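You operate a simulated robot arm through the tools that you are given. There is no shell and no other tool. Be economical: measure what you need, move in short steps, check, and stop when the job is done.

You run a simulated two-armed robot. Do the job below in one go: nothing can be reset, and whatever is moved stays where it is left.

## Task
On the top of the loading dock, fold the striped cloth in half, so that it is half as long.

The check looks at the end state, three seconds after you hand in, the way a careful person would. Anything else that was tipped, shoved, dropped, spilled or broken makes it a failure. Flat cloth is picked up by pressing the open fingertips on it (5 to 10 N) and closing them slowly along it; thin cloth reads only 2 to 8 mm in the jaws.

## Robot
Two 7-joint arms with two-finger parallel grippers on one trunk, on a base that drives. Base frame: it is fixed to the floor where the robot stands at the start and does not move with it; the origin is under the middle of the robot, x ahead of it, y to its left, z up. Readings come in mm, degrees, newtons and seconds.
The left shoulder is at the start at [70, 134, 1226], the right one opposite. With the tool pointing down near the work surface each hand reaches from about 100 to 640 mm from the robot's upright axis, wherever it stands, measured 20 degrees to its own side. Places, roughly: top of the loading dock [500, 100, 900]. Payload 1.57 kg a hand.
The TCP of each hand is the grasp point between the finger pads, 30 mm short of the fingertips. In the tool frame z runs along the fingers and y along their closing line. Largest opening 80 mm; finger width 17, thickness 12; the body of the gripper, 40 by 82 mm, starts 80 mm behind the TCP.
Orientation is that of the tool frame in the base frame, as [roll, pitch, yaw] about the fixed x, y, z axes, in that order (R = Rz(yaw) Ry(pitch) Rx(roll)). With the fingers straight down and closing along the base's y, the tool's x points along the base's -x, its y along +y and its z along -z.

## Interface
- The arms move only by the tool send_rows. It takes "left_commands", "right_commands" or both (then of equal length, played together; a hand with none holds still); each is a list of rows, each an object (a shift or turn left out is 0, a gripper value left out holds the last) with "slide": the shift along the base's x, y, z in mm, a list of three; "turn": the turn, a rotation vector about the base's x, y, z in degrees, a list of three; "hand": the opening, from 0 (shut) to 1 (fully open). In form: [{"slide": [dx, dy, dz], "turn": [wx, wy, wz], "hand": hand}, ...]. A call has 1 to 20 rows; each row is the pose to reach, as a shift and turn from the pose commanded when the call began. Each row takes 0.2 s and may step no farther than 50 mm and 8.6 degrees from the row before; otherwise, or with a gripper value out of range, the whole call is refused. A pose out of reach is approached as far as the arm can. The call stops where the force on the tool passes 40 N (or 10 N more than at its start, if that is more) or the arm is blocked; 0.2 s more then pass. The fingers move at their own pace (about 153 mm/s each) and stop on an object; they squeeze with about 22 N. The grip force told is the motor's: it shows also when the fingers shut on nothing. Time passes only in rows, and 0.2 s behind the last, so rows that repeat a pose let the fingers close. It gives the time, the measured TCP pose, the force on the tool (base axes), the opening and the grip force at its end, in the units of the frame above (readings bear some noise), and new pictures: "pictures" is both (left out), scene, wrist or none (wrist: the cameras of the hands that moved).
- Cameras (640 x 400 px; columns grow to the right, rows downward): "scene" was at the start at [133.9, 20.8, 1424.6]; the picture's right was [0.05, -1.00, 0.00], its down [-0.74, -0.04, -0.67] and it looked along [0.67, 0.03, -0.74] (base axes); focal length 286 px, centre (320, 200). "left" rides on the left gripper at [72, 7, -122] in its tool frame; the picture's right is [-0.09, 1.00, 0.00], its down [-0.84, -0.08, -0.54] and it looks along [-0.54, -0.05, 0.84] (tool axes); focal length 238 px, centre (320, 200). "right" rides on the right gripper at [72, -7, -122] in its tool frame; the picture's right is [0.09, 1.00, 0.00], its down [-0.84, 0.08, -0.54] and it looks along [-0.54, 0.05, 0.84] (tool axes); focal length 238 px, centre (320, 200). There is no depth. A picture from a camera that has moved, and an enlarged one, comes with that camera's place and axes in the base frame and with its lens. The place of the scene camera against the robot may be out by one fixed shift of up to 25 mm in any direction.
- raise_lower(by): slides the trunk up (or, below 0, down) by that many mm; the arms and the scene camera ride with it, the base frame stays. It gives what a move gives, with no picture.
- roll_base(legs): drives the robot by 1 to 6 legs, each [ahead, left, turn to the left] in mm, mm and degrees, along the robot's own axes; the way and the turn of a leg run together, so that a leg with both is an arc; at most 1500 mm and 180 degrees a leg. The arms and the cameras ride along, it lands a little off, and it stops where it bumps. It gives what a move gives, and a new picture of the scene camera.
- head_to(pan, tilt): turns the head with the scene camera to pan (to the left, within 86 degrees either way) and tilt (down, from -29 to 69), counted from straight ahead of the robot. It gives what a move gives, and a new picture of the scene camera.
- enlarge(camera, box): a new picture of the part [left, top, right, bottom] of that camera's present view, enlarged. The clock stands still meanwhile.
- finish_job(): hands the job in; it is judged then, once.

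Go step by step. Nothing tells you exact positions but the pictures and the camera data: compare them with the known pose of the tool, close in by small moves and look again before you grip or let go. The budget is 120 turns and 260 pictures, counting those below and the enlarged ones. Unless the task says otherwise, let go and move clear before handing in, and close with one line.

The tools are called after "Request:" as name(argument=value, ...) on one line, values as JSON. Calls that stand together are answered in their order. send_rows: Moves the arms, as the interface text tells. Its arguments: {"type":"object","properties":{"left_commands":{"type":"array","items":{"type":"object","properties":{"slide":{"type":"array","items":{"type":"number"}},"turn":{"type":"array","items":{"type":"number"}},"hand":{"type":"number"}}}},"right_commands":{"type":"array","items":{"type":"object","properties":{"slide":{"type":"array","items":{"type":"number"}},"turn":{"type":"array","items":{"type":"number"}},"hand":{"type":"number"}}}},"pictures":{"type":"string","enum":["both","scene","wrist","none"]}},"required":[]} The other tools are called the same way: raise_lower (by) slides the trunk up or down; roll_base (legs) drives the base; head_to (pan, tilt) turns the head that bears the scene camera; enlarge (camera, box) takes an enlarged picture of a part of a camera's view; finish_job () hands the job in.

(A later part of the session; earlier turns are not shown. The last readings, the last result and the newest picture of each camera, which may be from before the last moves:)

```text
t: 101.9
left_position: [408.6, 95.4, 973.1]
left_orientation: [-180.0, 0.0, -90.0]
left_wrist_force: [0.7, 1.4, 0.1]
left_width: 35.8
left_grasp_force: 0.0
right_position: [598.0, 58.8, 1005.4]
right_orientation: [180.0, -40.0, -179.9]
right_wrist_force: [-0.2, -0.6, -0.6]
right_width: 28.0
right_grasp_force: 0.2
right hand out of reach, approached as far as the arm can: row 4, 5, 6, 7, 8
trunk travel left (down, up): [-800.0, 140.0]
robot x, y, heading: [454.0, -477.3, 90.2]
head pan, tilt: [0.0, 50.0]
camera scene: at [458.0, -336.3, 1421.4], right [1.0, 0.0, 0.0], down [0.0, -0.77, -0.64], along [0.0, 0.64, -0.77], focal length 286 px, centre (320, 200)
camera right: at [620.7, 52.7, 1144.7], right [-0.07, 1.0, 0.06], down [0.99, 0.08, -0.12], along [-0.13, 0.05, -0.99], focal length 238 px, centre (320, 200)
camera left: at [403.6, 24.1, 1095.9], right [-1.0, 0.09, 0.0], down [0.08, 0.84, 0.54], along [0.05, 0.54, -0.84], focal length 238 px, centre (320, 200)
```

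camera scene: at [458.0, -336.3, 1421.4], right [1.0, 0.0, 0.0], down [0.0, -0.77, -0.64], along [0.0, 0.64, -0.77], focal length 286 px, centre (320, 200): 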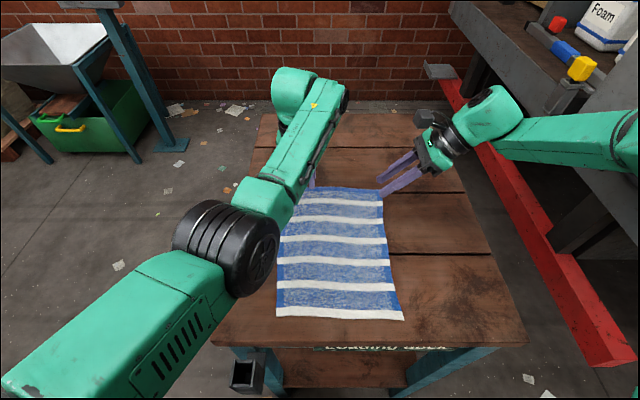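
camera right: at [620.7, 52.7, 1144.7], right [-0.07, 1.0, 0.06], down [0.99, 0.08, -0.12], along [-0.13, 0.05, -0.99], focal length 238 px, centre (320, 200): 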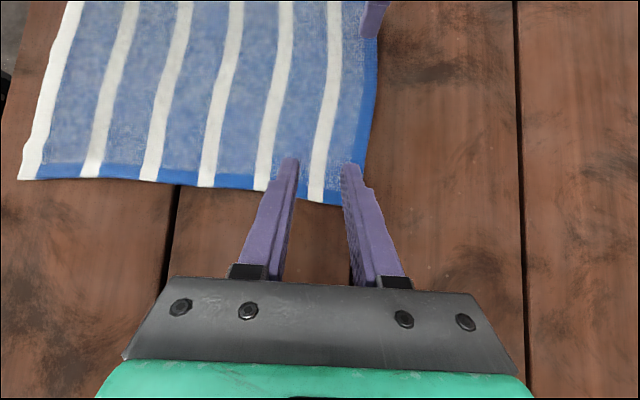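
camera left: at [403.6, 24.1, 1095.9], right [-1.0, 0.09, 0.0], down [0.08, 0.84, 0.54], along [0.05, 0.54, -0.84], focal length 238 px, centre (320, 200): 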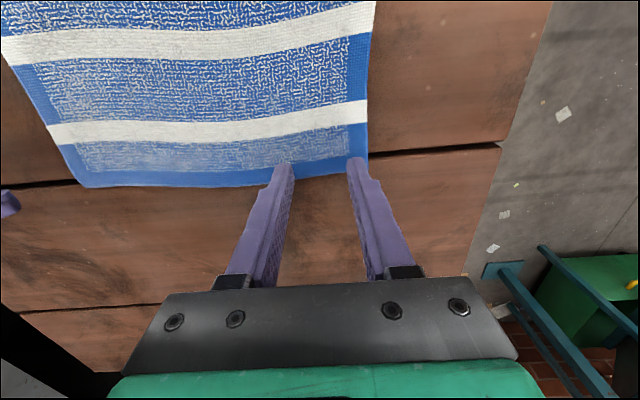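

At low heights the right reach shrinks, so I raise both hands 110 mm relative to the trunk and then lower the trunk by the same.

Request:
send_rows(left_commands=[{"slide": [0, 0, 15]}, {"slide": [0, 0, 30]}, {"slide": [0, 0, 45]}, {"slide": [0, 0, 60]}, {"slide": [0, 0, 75]}, {"slide": [0, 0, 90]}, {"slide": [0, 0, 105]}, {"slide": [0, 0, 120]}, {"slide": [0, 0, 135]}, {"slide": [0, 0, 145]}], right_commands=[{"slide": [0, 0, 15]}, {"slide": [0, 0, 30]}, {"slide": [0, 0, 45]}, {"slide": [0, 3, 60]}, {"slide": [0, 6, 75]}, {"slide": [0, 10, 90]}, {"slide": [0, 15, 105]}, {"slide": [-3, 20, 120]}, {"slide": [-6, 27, 120]}, {"slide": [-8, 35, 120]}], pictures="none")

Request:
raise_lower(by=-110)

```text
t: 104.1
left_position: [410.4, 96.3, 1118.7]
left_orientation: [180.0, 0.0, -90.0]
left_wrist_force: [0.5, 0.2, 0.8]
left_width: 35.9
left_grasp_force: 0.0
right_position: [591.4, 87.3, 1125.3]
right_orientation: [-180.0, -40.0, -179.9]
right_wrist_force: [-0.5, 0.2, 0.2]
right_width: 28.0
right_grasp_force: 0.1
right hand out of reach, approached as far as the arm can: row 10
trunk travel left (down, up): [-800.0, 140.0]
robot x, y, heading: [455.6, -478.6, 90.2]
head pan, tilt: [0.0, 50.0]
```

```text
t: 105.5
left_position: [408.7, 95.0, 1008.3]
left_orientation: [179.9, 0.0, -90.0]
left_wrist_force: [-0.8, -0.1, -0.2]
left_width: 36.1
left_grasp_force: 0.1
right_position: [589.3, 87.2, 1017.1]
right_orientation: [179.9, -39.9, -179.9]
right_wrist_force: [-0.6, 0.8, 0.2]
right_width: 28.2
right_grasp_force: 0.0
trunk travel left (down, up): [-690.0, 250.0]
robot x, y, heading: [454.0, -479.7, 90.4]
head pan, tilt: [0.0, 50.0]
```

Excellent, the reach holds. I lower the trunk a further 38 mm to bring both hands near the cloth and look.

Request:
raise_lower(by=-38)

Request:
send_rows(left_commands=[{"slide": [0, 0, 0]}, {"slide": [0, 0, 0]}], right_commands=[{"slide": [0, 3, 0]}, {"slide": [0, 6, 0]}])

```text
t: 106.3
left_position: [409.4, 95.3, 969.6]
left_orientation: [179.9, 0.0, -90.0]
left_wrist_force: [0.7, -1.2, 0.7]
left_width: 35.8
left_grasp_force: 0.1
right_position: [589.8, 86.5, 978.0]
right_orientation: [-180.0, -40.0, -179.8]
right_wrist_force: [-0.8, 0.2, -0.6]
right_width: 28.0
right_grasp_force: 0.1
trunk travel left (down, up): [-652.0, 288.0]
robot x, y, heading: [455.7, -481.7, 90.1]
head pan, tilt: [0.0, 50.0]
```

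```text
t: 106.9
left_position: [409.9, 95.0, 969.9]
left_orientation: [179.9, 0.0, -89.9]
left_wrist_force: [1.2, -0.3, -1.6]
left_width: 36.2
left_grasp_force: 0.1
right_position: [590.4, 86.2, 978.0]
right_orientation: [-180.0, -40.0, -180.0]
right_wrist_force: [0.4, 0.3, -0.7]
right_width: 27.9
right_grasp_force: 0.0
right hand out of reach, approached as far as the arm can: row 1, 2
trunk travel left (down, up): [-652.0, 288.0]
robot x, y, heading: [449.3, -477.7, 90.3]
head pan, tilt: [0.0, 50.0]
camera scene: at [457.8, -336.5, 1273.5], right [1.0, 0.0, 0.0], down [0.0, -0.77, -0.64], along [0.0, 0.64, -0.77], focal length 286 px, centre (320, 200)
camera right: at [613.6, 80.0, 1117.3], right [-0.07, 1.0, 0.06], down [0.99, 0.08, -0.12], along [-0.13, 0.05, -0.99], focal length 238 px, centre (320, 200)
camera left: at [403.7, 23.7, 1093.4], right [-1.0, 0.09, 0.0], down [0.08, 0.84, 0.54], along [0.05, 0.54, -0.84], focal length 238 px, centre (320, 200)
```

scene: 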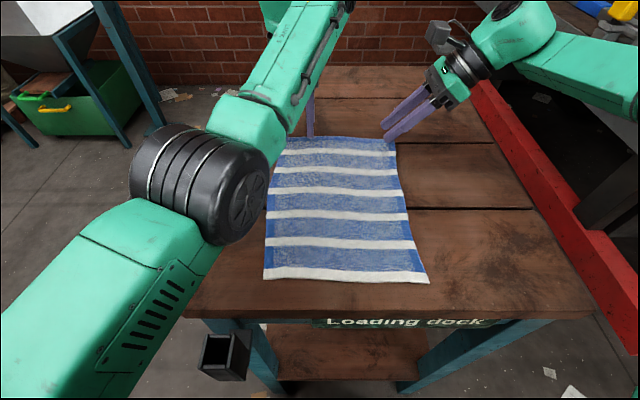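
right: 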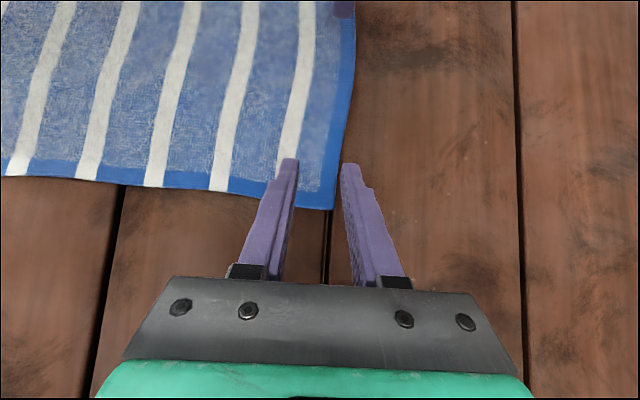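
left: 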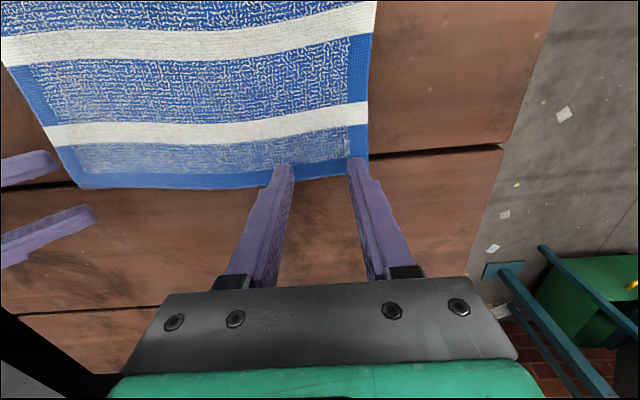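

The right jaws straddle the far edge at its corner and the left fingertips sit on the edge. I come down the rest by the trunk, then by small steps feeling for contact.

Request:
raise_lower(by=-9)

Request:
send_rows(left_commands=[{"slide": [0, 0, 0]}, {"slide": [0, 0, -1]}, {"slide": [0, 0, -2]}, {"slide": [0, 0, -3]}, {"slide": [0, 0, -3]}], right_commands=[{"slide": [0, 0, -2]}, {"slide": [0, 0, -4]}, {"slide": [0, 0, -6]}, {"slide": [0, 0, -8]}, {"slide": [0, 0, -8]}], pictures="none")

```text
t: 107.5
left_position: [408.8, 94.6, 960.7]
left_orientation: [179.9, 0.0, -90.0]
left_wrist_force: [0.0, 0.8, -0.2]
left_width: 35.9
left_grasp_force: 0.1
right_position: [590.4, 87.3, 968.5]
right_orientation: [180.0, -40.1, -179.9]
right_wrist_force: [-0.1, 0.1, -0.5]
right_width: 28.0
right_grasp_force: 0.1
trunk travel left (down, up): [-643.0, 297.0]
robot x, y, heading: [452.4, -481.0, 90.4]
head pan, tilt: [0.0, 50.0]
```

```text
t: 108.7
left_position: [409.7, 94.7, 957.4]
left_orientation: [180.0, 0.1, -90.0]
left_wrist_force: [0.5, 1.4, 6.1]
left_width: 36.1
left_grasp_force: 0.0
right_position: [590.8, 85.4, 960.3]
right_orientation: [179.9, -40.0, 180.0]
right_wrist_force: [-0.3, 0.0, 0.0]
right_width: 28.0
right_grasp_force: 0.0
trunk travel left (down, up): [-643.0, 297.0]
robot x, y, heading: [457.4, -480.3, 90.2]
head pan, tilt: [0.0, 50.0]
```

The left presses at 6 N; the right is not yet in contact.

Request:
send_rows(right_commands=[{"slide": [0, 0, -1.5]}, {"slide": [0, 0, -3]}, {"slide": [0, 0, -4]}, {"slide": [0, 0, -4]}], pictures="none")

```text
t: 109.7
left_position: [409.8, 94.8, 958.2]
left_orientation: [179.8, 0.0, -90.1]
left_wrist_force: [1.2, 2.3, 7.7]
left_width: 36.0
left_grasp_force: 0.1
right_position: [589.2, 85.3, 956.3]
right_orientation: [179.9, -39.9, -179.9]
right_wrist_force: [1.1, -0.3, 1.1]
right_width: 27.8
right_grasp_force: 0.1
trunk travel left (down, up): [-643.0, 297.0]
robot x, y, heading: [454.5, -478.8, 90.3]
head pan, tilt: [0.0, 50.0]
```

Request:
send_rows(right_commands=[{"slide": [0, 0, -1]}, {"slide": [0, 0, -2]}, {"slide": [0, 0, -2]}], pictures="wrist")

```text
t: 110.5
left_position: [409.6, 93.5, 958.5]
left_orientation: [179.9, 0.1, -90.0]
left_wrist_force: [0.3, 1.8, 6.1]
left_width: 35.8
left_grasp_force: 0.0
right_position: [590.0, 85.8, 955.8]
right_orientation: [179.8, -40.0, -179.8]
right_wrist_force: [0.3, 1.2, 7.6]
right_width: 27.9
right_grasp_force: 0.0
trunk travel left (down, up): [-643.0, 297.0]
robot x, y, heading: [452.6, -478.4, 90.2]
head pan, tilt: [0.0, 50.0]
camera right: at [614.0, 78.3, 1095.6], right [-0.07, 1.0, 0.06], down [0.99, 0.08, -0.12], along [-0.13, 0.05, -0.99], focal length 238 px, centre (320, 200)
```

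right: 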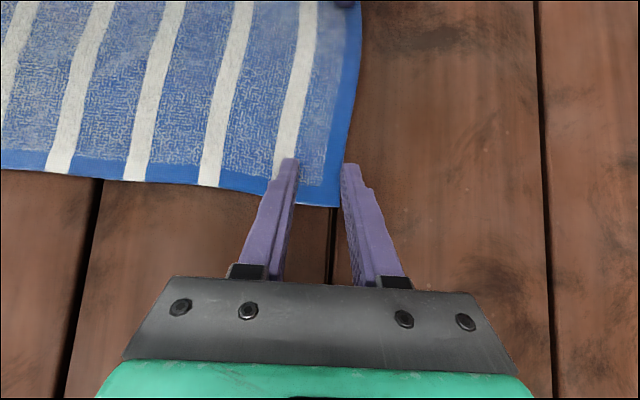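

Both press at 6–8 N and the right jaws straddle the edge. Now I close slowly.

Request:
send_rows(left_commands=[{"hand": 0.45}, {"hand": 0.42}, {"hand": 0.39}, {"hand": 0.36}, {"hand": 0.33}, {"hand": 0.3}, {"hand": 0.27}, {"hand": 0.24}, {"hand": 0.21}, {"hand": 0.18}, {"hand": 0.15}, {"hand": 0.12}, {"hand": 0.09}, {"hand": 0.06}, {"hand": 0.03}, {"hand": 0}, {"hand": 0}], right_commands=[{"hand": 0.34}, {"hand": 0.32}, {"hand": 0.3}, {"hand": 0.28}, {"hand": 0.26}, {"hand": 0.24}, {"hand": 0.22}, {"hand": 0.2}, {"hand": 0.17}, {"hand": 0.14}, {"hand": 0.12}, {"hand": 0.1}, {"hand": 0.08}, {"hand": 0.05}, {"hand": 0.02}, {"hand": 0}, {"hand": 0}])

```text
t: 114.1
left_position: [409.8, 93.8, 959.5]
left_orientation: [-179.9, 0.0, -90.0]
left_wrist_force: [6.9, -0.6, 3.4]
left_width: 3.9
left_grasp_force: 22.2
right_position: [589.5, 85.0, 955.9]
right_orientation: [179.8, -40.1, -179.8]
right_wrist_force: [-6.0, 0.2, 7.8]
right_width: 3.5
right_grasp_force: 22.3
trunk travel left (down, up): [-643.0, 297.0]
robot x, y, heading: [454.6, -481.0, 90.3]
head pan, tilt: [0.0, 50.0]
camera scene: at [457.6, -338.7, 1264.7], right [1.0, 0.0, 0.0], down [0.0, -0.76, -0.64], along [0.0, 0.64, -0.76], focal length 286 px, centre (320, 200)
camera right: at [613.5, 77.5, 1095.5], right [-0.07, 1.0, 0.06], down [0.99, 0.08, -0.12], along [-0.13, 0.05, -0.99], focal length 238 px, centre (320, 200)
camera left: at [403.6, 21.9, 1082.1], right [-1.0, 0.09, 0.0], down [0.08, 0.84, 0.54], along [0.05, 0.54, -0.84], focal length 238 px, centre (320, 200)
```

scene: 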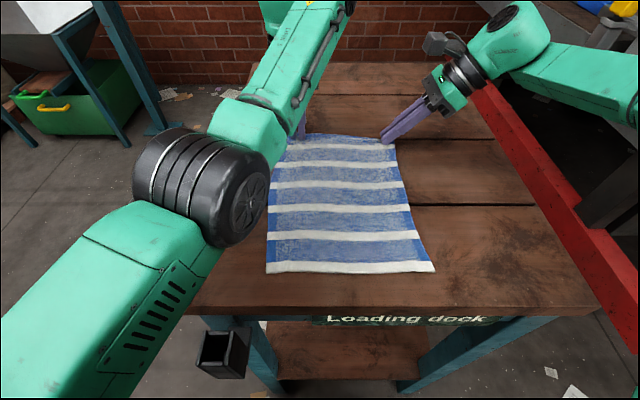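
right: 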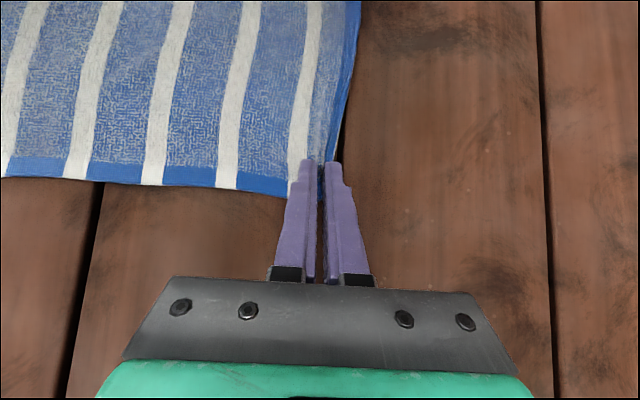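
left: 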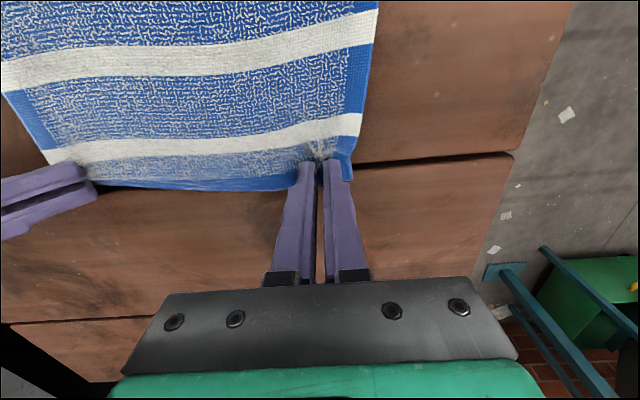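

Both corners are held (4 mm). I'll lift with the trunk and carry back with the base, tracing an arc around the fold line at y ≈ −46, so the arms keep their postures.

Request:
raise_lower(by=10)

Request:
roll_base(legs=[[-20, 0, 0]])

Request:
raise_lower(by=60)

Request:
roll_base(legs=[[-40, 0, 0]])

```text
t: 114.7
left_position: [408.8, 94.2, 968.5]
left_orientation: [179.9, 0.0, -90.0]
left_wrist_force: [6.1, 0.1, 0.1]
left_width: 3.7
left_grasp_force: 22.0
right_position: [590.8, 85.1, 964.2]
right_orientation: [180.0, -39.9, -179.9]
right_wrist_force: [-5.6, -0.5, 0.7]
right_width: 3.4
right_grasp_force: 22.2
trunk travel left (down, up): [-653.0, 287.0]
robot x, y, heading: [452.2, -481.2, 90.1]
head pan, tilt: [0.0, 50.0]
```

```text
t: 115.5
left_position: [410.2, 78.3, 965.7]
left_orientation: [179.9, -0.2, -90.0]
left_wrist_force: [6.6, 0.7, -0.4]
left_width: 4.0
left_grasp_force: 21.9
right_position: [590.5, 68.7, 962.4]
right_orientation: [-179.8, -40.0, 179.9]
right_wrist_force: [-6.7, -0.2, -0.1]
right_width: 3.5
right_grasp_force: 22.3
trunk travel left (down, up): [-653.0, 287.0]
robot x, y, heading: [453.8, -498.5, 90.2]
head pan, tilt: [0.0, 50.0]
camera scene: at [458.1, -352.7, 1274.0], right [1.0, 0.0, 0.0], down [0.0, -0.77, -0.64], along [0.0, 0.64, -0.77], focal length 286 px, centre (320, 200)
```

scene: 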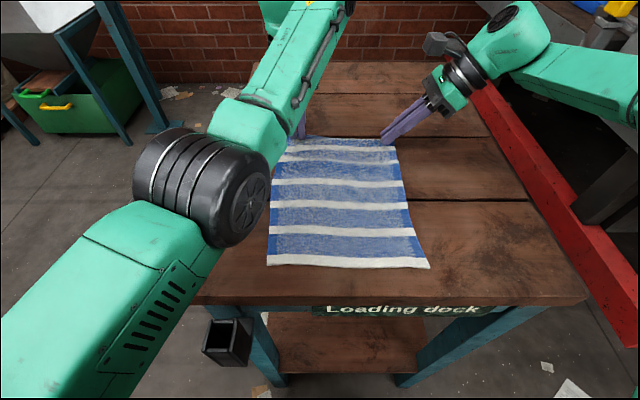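

```text
t: 116.5
left_position: [409.7, 75.7, 1026.7]
left_orientation: [-180.0, -0.2, -90.0]
left_wrist_force: [5.0, -0.5, -0.3]
left_width: 4.0
left_grasp_force: 21.8
right_position: [590.6, 66.3, 1024.1]
right_orientation: [-179.8, -40.0, 179.9]
right_wrist_force: [-6.5, 0.2, -0.3]
right_width: 3.3
right_grasp_force: 22.2
trunk travel left (down, up): [-713.0, 227.0]
robot x, y, heading: [455.0, -499.4, 90.3]
head pan, tilt: [0.0, 50.0]
```

```text
t: 117.3
left_position: [408.3, 38.7, 1024.4]
left_orientation: [-180.0, -0.4, -90.1]
left_wrist_force: [6.2, 0.4, 0.3]
left_width: 4.0
left_grasp_force: 22.0
right_position: [589.5, 31.3, 1021.8]
right_orientation: [-179.7, -40.0, 180.0]
right_wrist_force: [-6.4, 1.1, 0.3]
right_width: 3.8
right_grasp_force: 22.4
trunk travel left (down, up): [-713.0, 227.0]
robot x, y, heading: [456.2, -542.5, 90.4]
head pan, tilt: [0.0, 50.0]
camera scene: at [458.2, -390.5, 1333.8], right [1.0, 0.0, 0.0], down [0.0, -0.77, -0.64], along [0.0, 0.64, -0.77], focal length 286 px, centre (320, 200)
```

scene: 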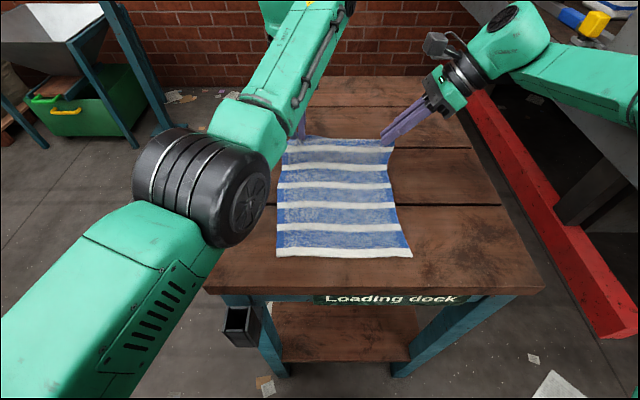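

The edge is lifting nicely and the rest stays put. Continue the arc.

Request:
raise_lower(by=50)

Request:
roll_base(legs=[[-90, 0, 0]])

```text
t: 118.3
left_position: [410.0, 36.5, 1076.9]
left_orientation: [-179.9, -0.1, -89.9]
left_wrist_force: [5.5, -0.1, 0.2]
left_width: 4.1
left_grasp_force: 22.1
right_position: [590.9, 27.9, 1074.5]
right_orientation: [180.0, -40.0, -179.9]
right_wrist_force: [-6.2, -0.2, -0.2]
right_width: 3.8
right_grasp_force: 21.8
trunk travel left (down, up): [-763.0, 177.0]
robot x, y, heading: [454.1, -541.2, 90.4]
head pan, tilt: [0.0, 50.0]
```

```text
t: 119.4
left_position: [410.2, -51.0, 1076.1]
left_orientation: [180.0, -0.1, -90.2]
left_wrist_force: [5.9, 0.3, -0.1]
left_width: 3.9
left_grasp_force: 21.2
right_position: [591.5, -61.4, 1072.8]
right_orientation: [-179.9, -40.0, 180.0]
right_wrist_force: [-6.0, 1.0, 0.2]
right_width: 3.5
right_grasp_force: 22.0
trunk travel left (down, up): [-763.0, 177.0]
robot x, y, heading: [455.5, -630.4, 90.3]
head pan, tilt: [0.0, 50.0]
camera scene: at [458.5, -482.4, 1384.1], right [1.0, 0.0, 0.0], down [0.0, -0.77, -0.64], along [0.0, 0.64, -0.77], focal length 286 px, centre (320, 200)
```

scene: 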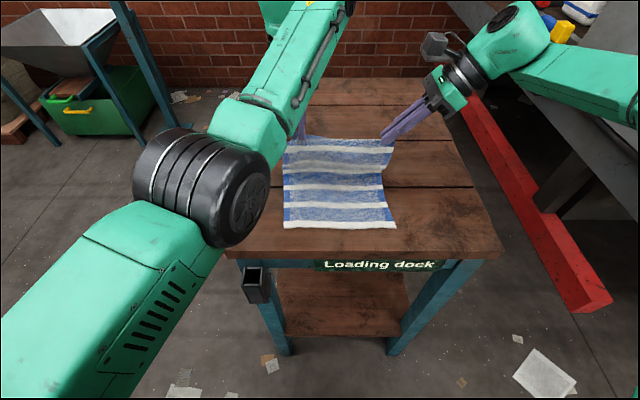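

Half-way: the edge hangs over the fold line. Now I tilt both hands forward in the air (fingers away from me) so the edge turns over with the cloth.

Request:
send_rows(left_commands=[{"slide": [0, -3, 0], "turn": [6, 0, 0]}, {"slide": [0, -6, -1], "turn": [12, 0, 0]}, {"slide": [0, -9, -1.5], "turn": [18, 0, 0]}, {"slide": [0, -12, -2.5], "turn": [24, 0, 0]}, {"slide": [0, -15, -4], "turn": [30, 0, 0]}, {"slide": [0, -18, -6], "turn": [36, 0, 0]}, {"slide": [0, -20, -8], "turn": [42, 0, 0]}, {"slide": [0, -22, -10], "turn": [48, 0, 0]}, {"slide": [0, -22, -10], "turn": [48, 0, 0]}], right_commands=[{"slide": [0, -2, 0], "turn": [6, 0, 0]}, {"slide": [0, -5, -0.5], "turn": [12, 0, 0]}, {"slide": [0, -7, -1], "turn": [18, 0, 0]}, {"slide": [0, -9, -2], "turn": [24, 0, 0]}, {"slide": [0, -11, -3], "turn": [30, 0, 0]}, {"slide": [0, -13, -4], "turn": [36, 0, 0]}, {"slide": [0, -15, -6], "turn": [42, 0, 0]}, {"slide": [0, -17, -7.5], "turn": [48, 0, 0]}, {"slide": [0, -17, -7.5], "turn": [48, 0, 0]}])

```text
t: 121.4
left_position: [380.5, -64.7, 1081.8]
left_orientation: [175.1, 50.6, -91.0]
left_wrist_force: [0.4, -0.2, 0.0]
left_width: 0.1
left_grasp_force: 21.1
left hand out of reach, approached as far as the arm can: row 1, 2, 3
right_position: [591.2, -80.1, 1066.9]
right_orientation: [124.7, -25.4, -148.1]
right_wrist_force: [0.4, 0.7, -0.2]
right_width: 2.9
right_grasp_force: 21.9
trunk travel left (down, up): [-763.0, 177.0]
robot x, y, heading: [451.9, -631.0, 89.8]
head pan, tilt: [0.0, 50.0]
camera scene: at [458.4, -485.0, 1384.4], right [1.0, 0.0, 0.0], down [0.0, -0.77, -0.64], along [0.0, 0.64, -0.77], focal length 286 px, centre (320, 200)
camera right: at [614.7, -188.2, 1155.1], right [-0.07, 0.62, 0.78], down [0.99, 0.14, -0.02], along [-0.13, 0.77, -0.63], focal length 238 px, centre (320, 200)
camera left: at [382.7, -203.4, 1105.7], right [-0.99, 0.01, 0.13], down [0.13, 0.12, 0.99], along [0.0, 0.99, -0.12], focal length 238 px, centre (320, 200)
```

scene: 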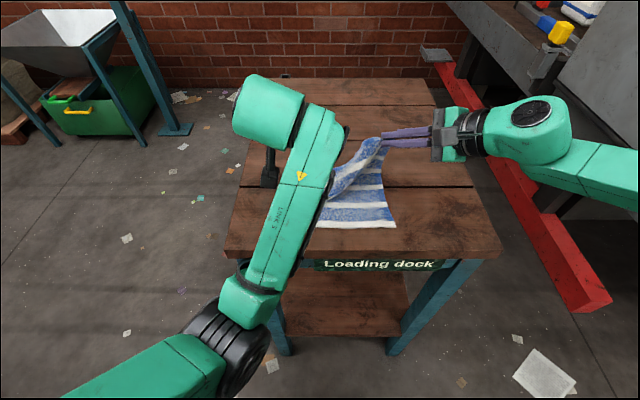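
right: 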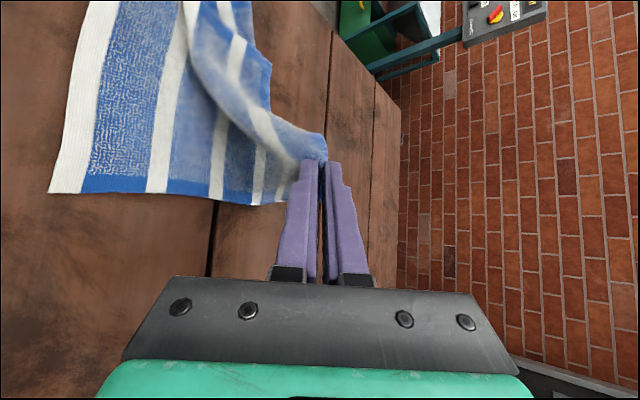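
left: 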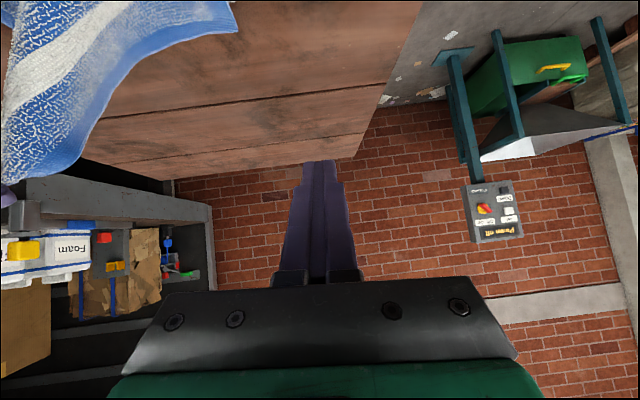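

The left hand ran to its limit and lost its corner, but the right still holds. I continue the fold with the right corner alone and will fetch the left corner afterwards.

Request:
send_rows(left_commands=[{"slide": [0, 0, 5], "hand": 0.2}, {"slide": [0, 0, 10], "hand": 0.45}, {"slide": [0, 0, 15]}, {"slide": [0, 0, 20]}], right_commands=[{"slide": [0, 0, -8]}, {"slide": [0, 0, -16]}, {"slide": [0, 0, -24]}, {"slide": [0, 0, -30]}], pictures="none")

Request:
roll_base(legs=[[-75, 0, 0]])

```text
t: 122.4
left_position: [370.2, -68.4, 1071.7]
left_orientation: [171.4, 47.6, -93.2]
left_wrist_force: [-0.4, -0.1, 0.4]
left_width: 36.2
left_grasp_force: 0.0
right_position: [591.6, -80.1, 1035.3]
right_orientation: [124.7, -25.5, -148.1]
right_wrist_force: [-0.3, 0.3, 0.0]
right_width: 3.3
right_grasp_force: 21.8
trunk travel left (down, up): [-763.0, 177.0]
robot x, y, heading: [453.0, -630.5, 90.0]
head pan, tilt: [0.0, 50.0]
```

```text
t: 123.4
left_position: [370.6, -140.4, 1074.6]
left_orientation: [172.0, 47.8, -92.5]
left_wrist_force: [0.1, -1.0, -0.9]
left_width: 36.1
left_grasp_force: 0.1
right_position: [590.8, -153.2, 1035.8]
right_orientation: [124.8, -25.5, -148.1]
right_wrist_force: [0.0, 0.7, -0.4]
right_width: 3.0
right_grasp_force: 21.7
trunk travel left (down, up): [-763.0, 177.0]
robot x, y, heading: [458.6, -705.1, 90.0]
head pan, tilt: [0.0, 50.0]
camera scene: at [458.8, -557.5, 1384.1], right [1.0, 0.0, 0.0], down [0.0, -0.77, -0.64], along [0.0, 0.64, -0.77], focal length 286 px, centre (320, 200)
```

scene: 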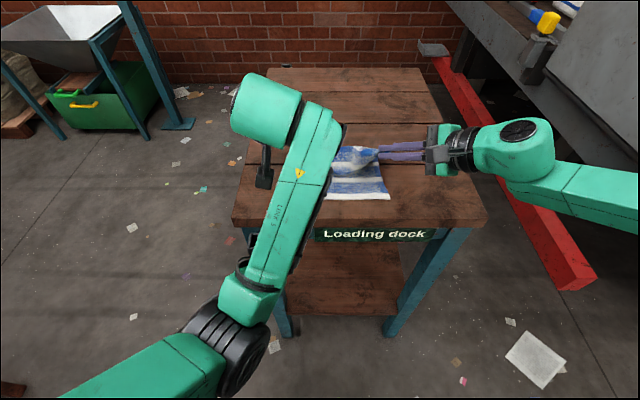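

The right corner is coming over. I lower it, go back a little more, and look.

Request:
send_rows(right_commands=[{"slide": [0, 0, -8]}, {"slide": [0, 0, -16]}, {"slide": [0, 0, -24]}, {"slide": [0, 0, -32]}, {"slide": [0, 0, -40]}], pictures="none")

Request:
roll_base(legs=[[-40, 0, 0]])

Request:
send_rows(right_commands=[{"slide": [0, 0, -6]}, {"slide": [0, 0, -12]}, {"slide": [0, 0, -18]}], pictures="both")

```text
t: 124.6
left_position: [369.6, -141.5, 1076.1]
left_orientation: [171.8, 48.0, -92.6]
left_wrist_force: [-0.2, 0.5, -0.2]
left_width: 36.1
left_grasp_force: 0.0
right_position: [592.2, -155.8, 997.7]
right_orientation: [124.8, -25.4, -148.2]
right_wrist_force: [-0.5, 0.8, 0.2]
right_width: 2.8
right_grasp_force: 22.5
trunk travel left (down, up): [-763.0, 177.0]
robot x, y, heading: [449.1, -707.3, 89.9]
head pan, tilt: [0.0, 50.0]
```

```text
t: 125.5
left_position: [369.0, -176.4, 1073.8]
left_orientation: [171.7, 47.7, -92.7]
left_wrist_force: [0.0, 0.1, -0.5]
left_width: 35.7
left_grasp_force: 0.1
right_position: [592.0, -189.4, 996.8]
right_orientation: [125.1, -25.6, -148.4]
right_wrist_force: [0.4, 0.2, -0.5]
right_width: 3.2
right_grasp_force: 22.0
trunk travel left (down, up): [-763.0, 177.0]
robot x, y, heading: [454.1, -744.3, 90.1]
head pan, tilt: [0.0, 50.0]
camera scene: at [458.8, -594.0, 1383.8], right [1.0, 0.0, 0.0], down [0.0, -0.77, -0.64], along [0.0, 0.64, -0.77], focal length 286 px, centre (320, 200)
```

scene: 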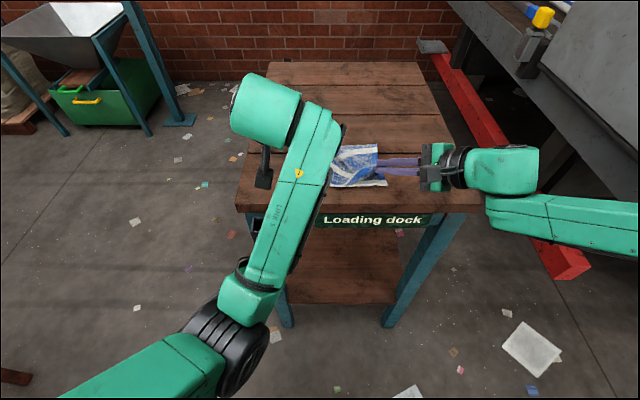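

```text
t: 126.3
left_position: [369.4, -179.7, 1076.6]
left_orientation: [171.6, 48.0, -92.6]
left_wrist_force: [0.0, 0.1, 0.3]
left_width: 36.1
left_grasp_force: 0.1
right_position: [597.6, -200.1, 995.5]
right_orientation: [125.0, -25.4, -148.2]
right_wrist_force: [-0.2, -0.2, 0.1]
right_width: 3.0
right_grasp_force: 22.2
right hand out of reach, approached as far as the arm can: row 1, 2, 3
trunk travel left (down, up): [-763.0, 177.0]
robot x, y, heading: [451.6, -739.8, 90.0]
head pan, tilt: [0.0, 50.0]
camera scene: at [458.6, -601.0, 1384.6], right [1.0, 0.0, 0.0], down [0.0, -0.77, -0.64], along [0.0, 0.64, -0.77], focal length 286 px, centre (320, 200)
camera right: at [620.3, -307.3, 1084.6], right [-0.08, 0.63, 0.78], down [0.99, 0.14, -0.02], along [-0.12, 0.77, -0.63], focal length 238 px, centre (320, 200)
```

scene: 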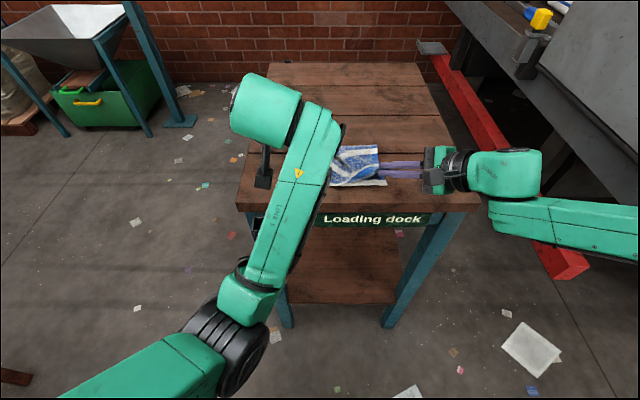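
right: 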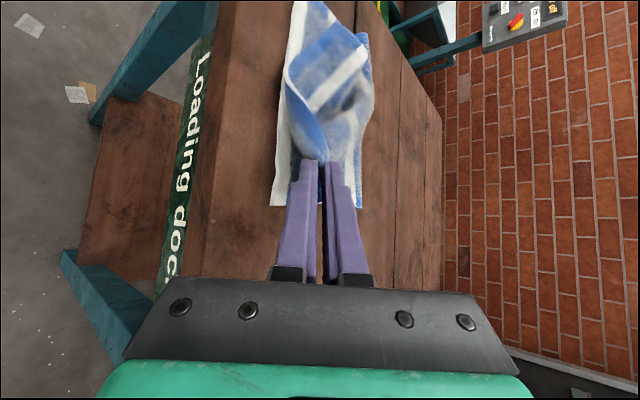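

The right hand's low limit appeared, so I lower the last bit with the trunk.

Request:
raise_lower(by=-42)

Request:
send_rows(right_commands=[{"slide": [-3, 0, 0]}, {"slide": [-6, 0, 0]}, {"slide": [-8, 0, 0]}], pictures="wrist")

```text
t: 127.1
left_position: [369.6, -180.4, 1034.0]
left_orientation: [171.7, 48.0, -92.6]
left_wrist_force: [0.3, -0.3, 0.4]
left_width: 35.9
left_grasp_force: 0.0
right_position: [596.9, -198.6, 952.7]
right_orientation: [125.1, -25.4, -148.2]
right_wrist_force: [1.4, 1.5, 2.8]
right_width: 3.1
right_grasp_force: 21.7
trunk travel left (down, up): [-721.0, 219.0]
robot x, y, heading: [452.6, -742.1, 90.1]
head pan, tilt: [0.0, 50.0]
```

```text
t: 127.9
left_position: [369.5, -183.0, 1034.1]
left_orientation: [171.7, 47.9, -92.7]
left_wrist_force: [0.7, 0.1, 0.4]
left_width: 36.1
left_grasp_force: 0.0
right_position: [590.1, -198.6, 953.6]
right_orientation: [125.5, -25.4, -148.2]
right_wrist_force: [-0.6, -0.6, 1.5]
right_width: 3.3
right_grasp_force: 21.9
trunk travel left (down, up): [-721.0, 219.0]
robot x, y, heading: [452.9, -741.4, 90.3]
head pan, tilt: [0.0, 50.0]
camera right: at [612.7, -306.6, 1043.5], right [-0.08, 0.63, 0.77], down [0.99, 0.15, -0.02], along [-0.12, 0.76, -0.64], focal length 238 px, centre (320, 200)
```

right: 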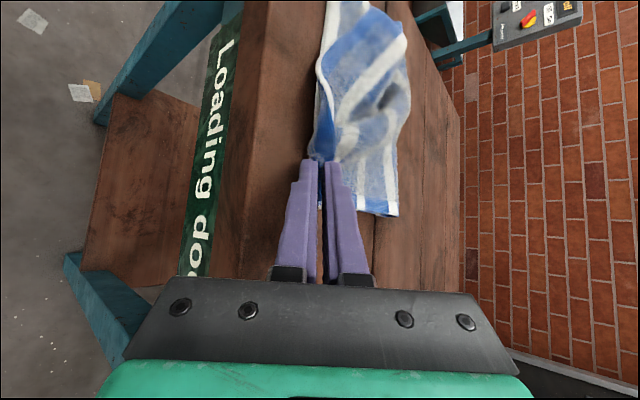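

Contact with the table near the front corner. I release the right corner and withdraw along the finger direction.

Request:
send_rows(right_commands=[{"hand": 0.1}, {"hand": 0.2}, {"hand": 0.3}, {"slide": [5, -4, 4], "hand": 0.3}, {"slide": [13, -11, 10]}, {"slide": [26, -22, 20]}, {"slide": [45, -39, 35]}, {"slide": [64, -57, 51]}, {"slide": [80, -57, 80]}], pictures="none")

Request:
roll_base(legs=[[-60, 0, 0]])

```text
t: 129.9
left_position: [369.5, -180.7, 1034.0]
left_orientation: [171.8, 47.8, -92.6]
left_wrist_force: [0.5, 0.2, -0.8]
left_width: 36.2
left_grasp_force: 0.0
right_position: [670.6, -255.5, 1032.5]
right_orientation: [125.3, -25.5, -148.3]
right_wrist_force: [-0.5, 0.2, 0.8]
right_width: 24.0
right_grasp_force: 0.1
trunk travel left (down, up): [-721.0, 219.0]
robot x, y, heading: [449.9, -743.7, 90.1]
head pan, tilt: [0.0, 50.0]
```

```text
t: 130.9
left_position: [369.3, -239.3, 1033.5]
left_orientation: [171.8, 47.8, -92.7]
left_wrist_force: [-0.5, -0.1, -0.8]
left_width: 36.0
left_grasp_force: 0.0
right_position: [669.9, -313.4, 1032.2]
right_orientation: [125.2, -25.4, -148.4]
right_wrist_force: [-0.2, 0.2, 0.6]
right_width: 23.9
right_grasp_force: 0.0
trunk travel left (down, up): [-721.0, 219.0]
robot x, y, heading: [452.5, -801.3, 90.1]
head pan, tilt: [0.0, 50.0]
camera scene: at [458.9, -656.6, 1342.2], right [1.0, 0.0, 0.0], down [0.0, -0.77, -0.64], along [0.0, 0.64, -0.77], focal length 286 px, centre (320, 200)
```

scene: 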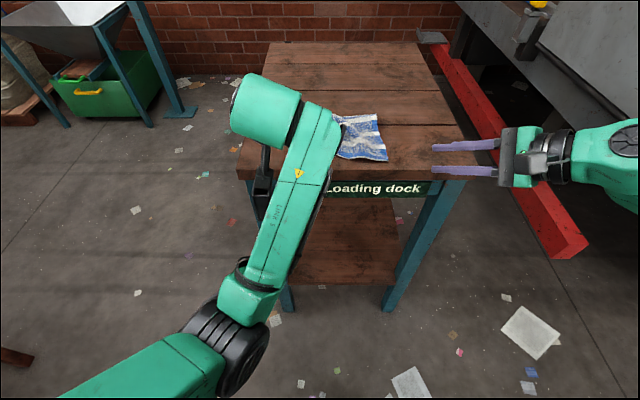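

The right half looks folded. I swing the left arm outward so I can see the left half.

Request:
send_rows(left_commands=[{"slide": [-8, 5, 5]}, {"slide": [-16, 10, 10]}, {"slide": [-24, 15, 15]}, {"slide": [-32, 20, 20]}, {"slide": [-40, 25, 25]}, {"slide": [-50, 30, 30]}, {"slide": [-60, 35, 35]}, {"slide": [-70, 40, 40]}, {"slide": [-80, 45, 45]}, {"slide": [-90, 50, 50]}, {"slide": [-100, 50, 55]}, {"slide": [-110, 50, 60]}, {"slide": [-120, 50, 60]}], pictures="scene")

```text
t: 133.7
left_position: [247.7, -189.4, 1093.8]
left_orientation: [171.6, 47.8, -92.7]
left_wrist_force: [-0.2, 0.5, 0.0]
left_width: 36.1
left_grasp_force: 0.1
right_position: [669.1, -313.6, 1033.4]
right_orientation: [125.2, -25.5, -148.2]
right_wrist_force: [0.4, -0.4, -0.3]
right_width: 24.1
right_grasp_force: 0.0
trunk travel left (down, up): [-721.0, 219.0]
robot x, y, heading: [454.8, -804.1, 90.1]
head pan, tilt: [0.0, 50.0]
camera scene: at [458.2, -658.7, 1342.4], right [1.0, 0.0, 0.0], down [0.0, -0.77, -0.64], along [0.0, 0.64, -0.77], focal length 286 px, centre (320, 200)
```

scene: 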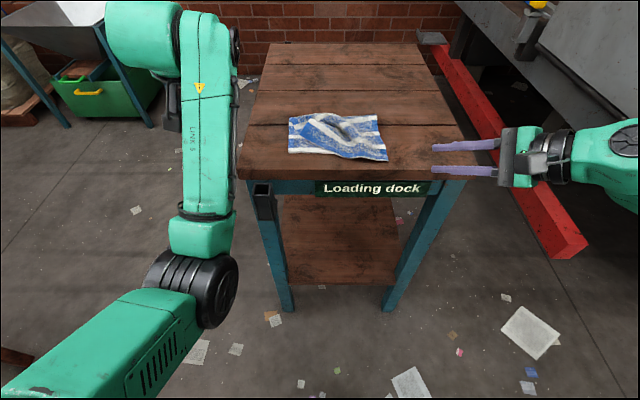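

Request:
enlarge(camera="scene", box=[240, 90, 440, 190])

```text
3.20 times, centred on (340, 140) of scene
camera zoom: at [458.2, -658.7, 1342.4], right [1.0, 0.0, 0.0], down [0.0, -0.77, -0.64], along [0.0, 0.64, -0.77], focal length 915 px, centre (256, 392)
```

zoom: 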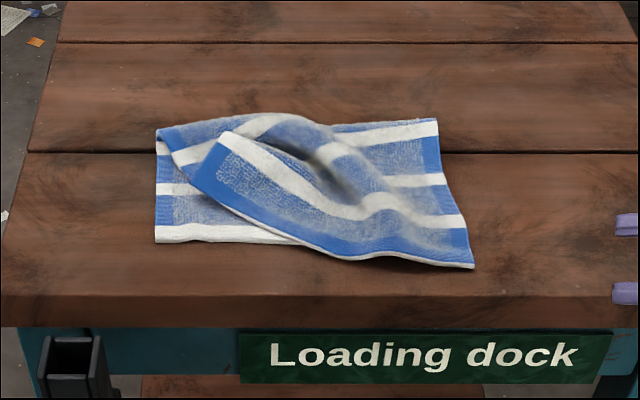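

Very good: the right half is folded neatly (about 15 mm past the near edge), while the far-left corner lies on top near (421, −100). I turn the left hand upright again to fetch that corner.

Request:
send_rows(left_commands=[{"turn": [-3, -0.4, 0]}, {"turn": [-6, -0.8, 0]}, {"turn": [-9, -1.3, -0.2]}, {"turn": [-12, -1.7, -0.2]}, {"turn": [-15, -2.1, -0.3]}, {"turn": [-18, -2.5, -0.4]}, {"turn": [-21, -3, -0.4]}, {"turn": [-24, -3.4, -0.5]}, {"turn": [-27, -3.8, -0.5]}, {"turn": [-30, -4.2, -0.6]}, {"turn": [-33, -4.7, -0.7]}, {"turn": [-36, -5.1, -0.7]}, {"turn": [-39, -5.5, -0.8]}, {"turn": [-42, -6, -0.9]}, {"turn": [-45, -6.4, -0.9]}, {"turn": [-47.9, -6.8, -1]}, {"turn": [-47.9, -6.8, -1]}], pictures="none")

Request:
roll_base(legs=[[130, 0, 0]])

```text
t: 137.3
left_position: [249.4, -190.4, 1093.6]
left_orientation: [179.1, 6.0, -89.9]
left_wrist_force: [-0.3, -0.1, 0.9]
left_width: 36.0
left_grasp_force: 0.0
left hand out of reach, approached as far as the arm can: row 15, 16, 17
right_position: [669.7, -314.8, 1032.5]
right_orientation: [125.2, -25.5, -148.3]
right_wrist_force: [0.1, 0.2, -0.8]
right_width: 24.0
right_grasp_force: 0.0
trunk travel left (down, up): [-721.0, 219.0]
robot x, y, heading: [458.2, -801.2, 90.3]
head pan, tilt: [0.0, 50.0]
```

```text
t: 138.6
left_position: [247.7, -61.6, 1093.5]
left_orientation: [179.2, 6.1, -89.8]
left_wrist_force: [0.6, -0.4, 0.3]
left_width: 35.9
left_grasp_force: 0.1
right_position: [669.3, -187.0, 1033.3]
right_orientation: [125.1, -25.5, -148.1]
right_wrist_force: [-0.4, 0.1, 0.4]
right_width: 24.0
right_grasp_force: 0.2
trunk travel left (down, up): [-721.0, 219.0]
robot x, y, heading: [454.2, -672.9, 90.4]
head pan, tilt: [0.0, 50.0]
camera scene: at [458.1, -531.0, 1342.6], right [1.0, 0.0, 0.0], down [0.0, -0.77, -0.64], along [0.0, 0.64, -0.77], focal length 286 px, centre (320, 200)
```

scene: 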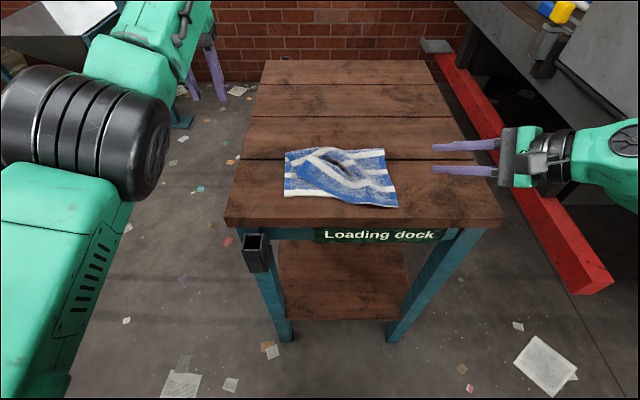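

The left hand is nearly upright. I bring it over the loose corner and look with its camera.

Request:
send_rows(left_commands=[{"slide": [12, -3, -4], "turn": [-0.5, 0, 0]}, {"slide": [24, -6, -8], "turn": [-1, 0, 0]}, {"slide": [36, -9, -12], "turn": [-1.5, 0, 0]}, {"slide": [48, -12, -16], "turn": [-2, 0, 0]}, {"slide": [60, -15, -20], "turn": [-2.5, 0, 0]}, {"slide": [72, -18, -24], "turn": [-3, 0, 0]}, {"slide": [84, -21, -28], "turn": [-3.5, 0, 0]}, {"slide": [96, -24, -32], "turn": [-4, 0, 0]}, {"slide": [108, -27, -36], "turn": [-4.5, 0, 0]}, {"slide": [120, -30, -40], "turn": [-5, 0, 0]}, {"slide": [132, -33, -44], "turn": [-5.5, 0, 0]}, {"slide": [144, -36, -48], "turn": [-6, 0, 0]}, {"slide": [152, -38, -50], "turn": [-6, 0, 0]}, {"slide": [152, -38, -50], "turn": [-6, 0, 0]}], pictures="both")

```text
t: 141.6
left_position: [399.1, -99.8, 1043.7]
left_orientation: [179.2, -0.1, -89.8]
left_wrist_force: [-0.6, -0.4, 0.4]
left_width: 36.1
left_grasp_force: 0.1
right_position: [668.9, -184.9, 1032.6]
right_orientation: [125.2, -25.3, -148.2]
right_wrist_force: [0.4, 0.6, 0.2]
right_width: 24.1
right_grasp_force: 0.1
trunk travel left (down, up): [-721.0, 219.0]
robot x, y, heading: [455.6, -670.7, 90.0]
head pan, tilt: [0.0, 50.0]
camera scene: at [458.0, -529.2, 1342.4], right [1.0, 0.0, 0.0], down [0.0, -0.77, -0.64], along [0.0, 0.64, -0.77], focal length 286 px, centre (320, 200)
camera left: at [396.7, -170.9, 1167.0], right [-1.0, 0.09, 0.01], down [0.08, 0.84, 0.54], along [0.04, 0.54, -0.84], focal length 238 px, centre (320, 200)
```

scene: 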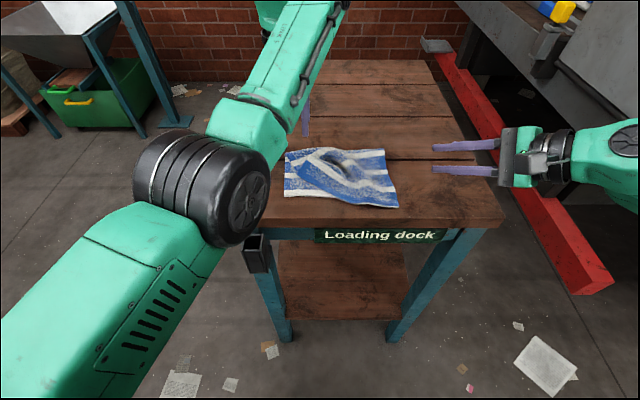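
left: 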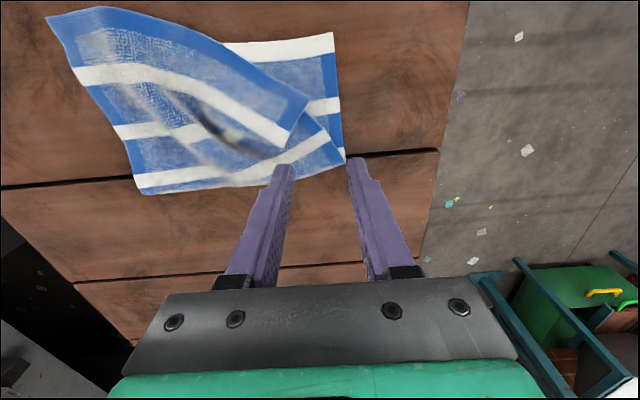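

The loose corner is at about (408, −135), with its edge running obliquely toward the front right. I align the left jaws with that edge and lower toward a point just inside the corner.

Request:
send_rows(left_commands=[{"slide": [5, -6, -8], "turn": [0, 0, -3], "hand": 0.35}, {"slide": [10, -12, -16], "turn": [0, 0, -6]}, {"slide": [15, -18, -24], "turn": [0, 0, -9]}, {"slide": [20, -24, -32], "turn": [0, 0, -12]}, {"slide": [25, -30, -40], "turn": [0, 0, -15]}, {"slide": [28, -33, -46], "turn": [0, 0, -18]}, {"slide": [31, -35, -50], "turn": [0, 0, -20]}, {"slide": [31, -35, -50], "turn": [0, 0, -20]}], pictures="wrist")

```text
t: 143.4
left_position: [436.2, -114.8, 989.8]
left_orientation: [179.3, 0.0, -109.9]
left_wrist_force: [0.7, -0.1, -0.1]
left_width: 28.1
left_grasp_force: 0.1
left hand out of reach, approached as far as the arm can: row 1, 2, 3, 4, 5, 6, 7, 8
right_position: [668.7, -185.5, 1032.8]
right_orientation: [125.2, -25.4, -148.2]
right_wrist_force: [-0.1, 0.2, -0.7]
right_width: 24.0
right_grasp_force: 0.0
trunk travel left (down, up): [-721.0, 219.0]
robot x, y, heading: [455.2, -671.3, 90.3]
head pan, tilt: [0.0, 50.0]
camera left: at [409.2, -179.7, 1112.9], right [-0.91, 0.42, 0.01], down [0.36, 0.76, 0.54], along [0.22, 0.49, -0.84], focal length 238 px, centre (320, 200)
```

left: 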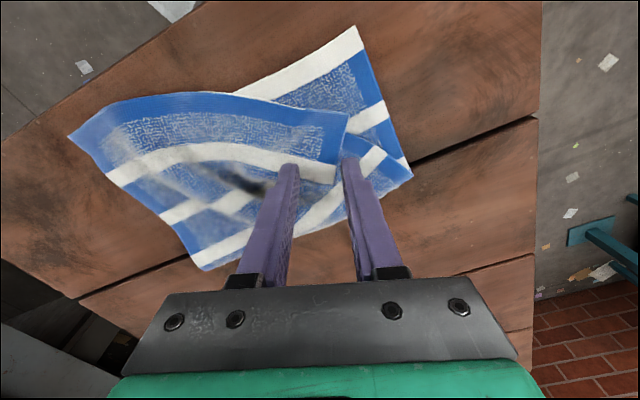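

The left arm is limited toward me, so I use the base for the final shift: 20 mm back and 7 mm left.

Request:
roll_base(legs=[[-20, 7, 0]])

Request:
raise_lower(by=-20)

Request:
enlarge(camera="left", box=[160, 40, 480, 240])

```text
t: 144.2
left_position: [431.0, -131.3, 987.9]
left_orientation: [179.2, -0.3, -109.8]
left_wrist_force: [0.2, 0.6, -0.6]
left_width: 27.8
left_grasp_force: 0.0
right_position: [662.9, -202.1, 1031.4]
right_orientation: [125.4, -25.7, -148.1]
right_wrist_force: [0.6, 0.1, -0.9]
right_width: 24.2
right_grasp_force: 0.0
trunk travel left (down, up): [-721.0, 219.0]
robot x, y, heading: [445.5, -693.9, 90.1]
head pan, tilt: [0.0, 50.0]
camera scene: at [452.9, -544.5, 1341.9], right [1.0, 0.0, 0.0], down [0.0, -0.77, -0.64], along [0.0, 0.64, -0.77], focal length 286 px, centre (320, 200)
```

scene: 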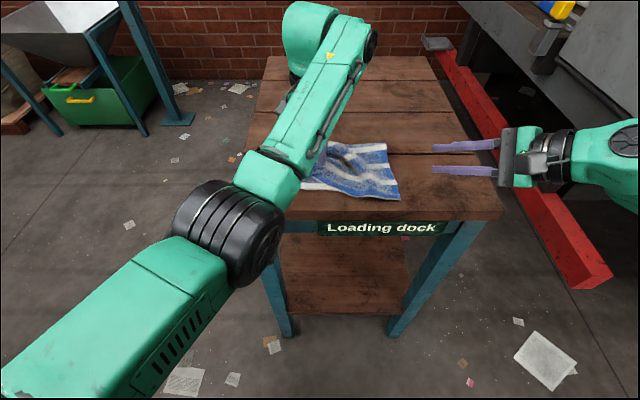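

```text
t: 144.8
left_position: [431.1, -134.3, 969.8]
left_orientation: [179.3, 0.0, -109.8]
left_wrist_force: [0.2, 0.2, 1.1]
left_width: 28.1
left_grasp_force: 0.1
right_position: [661.4, -204.8, 1013.8]
right_orientation: [125.2, -25.3, -148.2]
right_wrist_force: [0.0, -0.8, 0.7]
right_width: 24.0
right_grasp_force: 0.1
trunk travel left (down, up): [-701.0, 239.0]
robot x, y, heading: [446.6, -692.5, 90.3]
head pan, tilt: [0.0, 50.0]
```

```text
2.00 times, centred on (320, 140) of left
camera zoom: at [402.1, -199.9, 1093.4], right [-0.91, 0.42, 0.01], down [0.36, 0.76, 0.54], along [0.22, 0.5, -0.84], focal length 477 px, centre (320, 320)
```

zoom: 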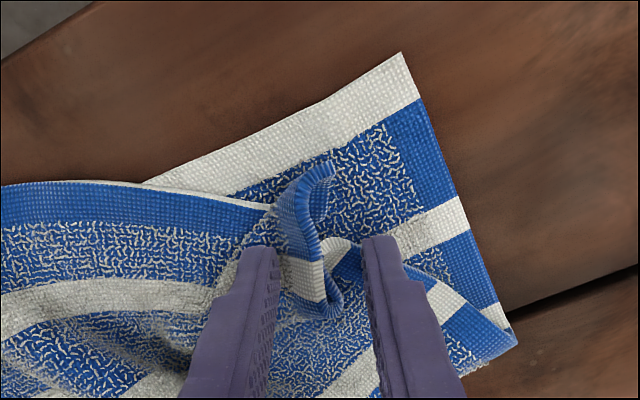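

The flap's edge stands up right between the fingers, clear of the lower layer. I close on it here.

Request:
send_rows(left_commands=[{"hand": 0.32}, {"hand": 0.28}, {"hand": 0.24}, {"hand": 0.2}, {"hand": 0.16}, {"hand": 0.12}, {"hand": 0.08}, {"hand": 0.04}, {"hand": 0}, {"hand": 0}], pictures="none")

Request:
enlarge(camera="left", box=[160, 40, 480, 240])

```text
t: 147.1
left_position: [430.4, -133.6, 969.1]
left_orientation: [179.3, 0.0, -109.8]
left_wrist_force: [0.7, 0.3, 1.2]
left_width: 4.2
left_grasp_force: 21.7
right_position: [662.4, -204.9, 1013.1]
right_orientation: [125.2, -25.4, -148.2]
right_wrist_force: [0.1, -0.6, 0.0]
right_width: 24.2
right_grasp_force: 0.0
trunk travel left (down, up): [-701.0, 239.0]
robot x, y, heading: [444.1, -691.8, 90.3]
head pan, tilt: [0.0, 50.0]
```

```text
2.00 times, centred on (320, 140) of left
camera zoom: at [402.4, -199.5, 1093.1], right [-0.91, 0.42, 0.01], down [0.36, 0.76, 0.54], along [0.22, 0.49, -0.84], focal length 477 px, centre (320, 320)
```

zoom: 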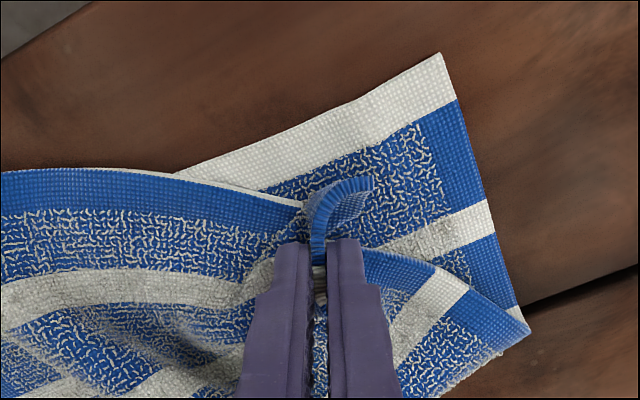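

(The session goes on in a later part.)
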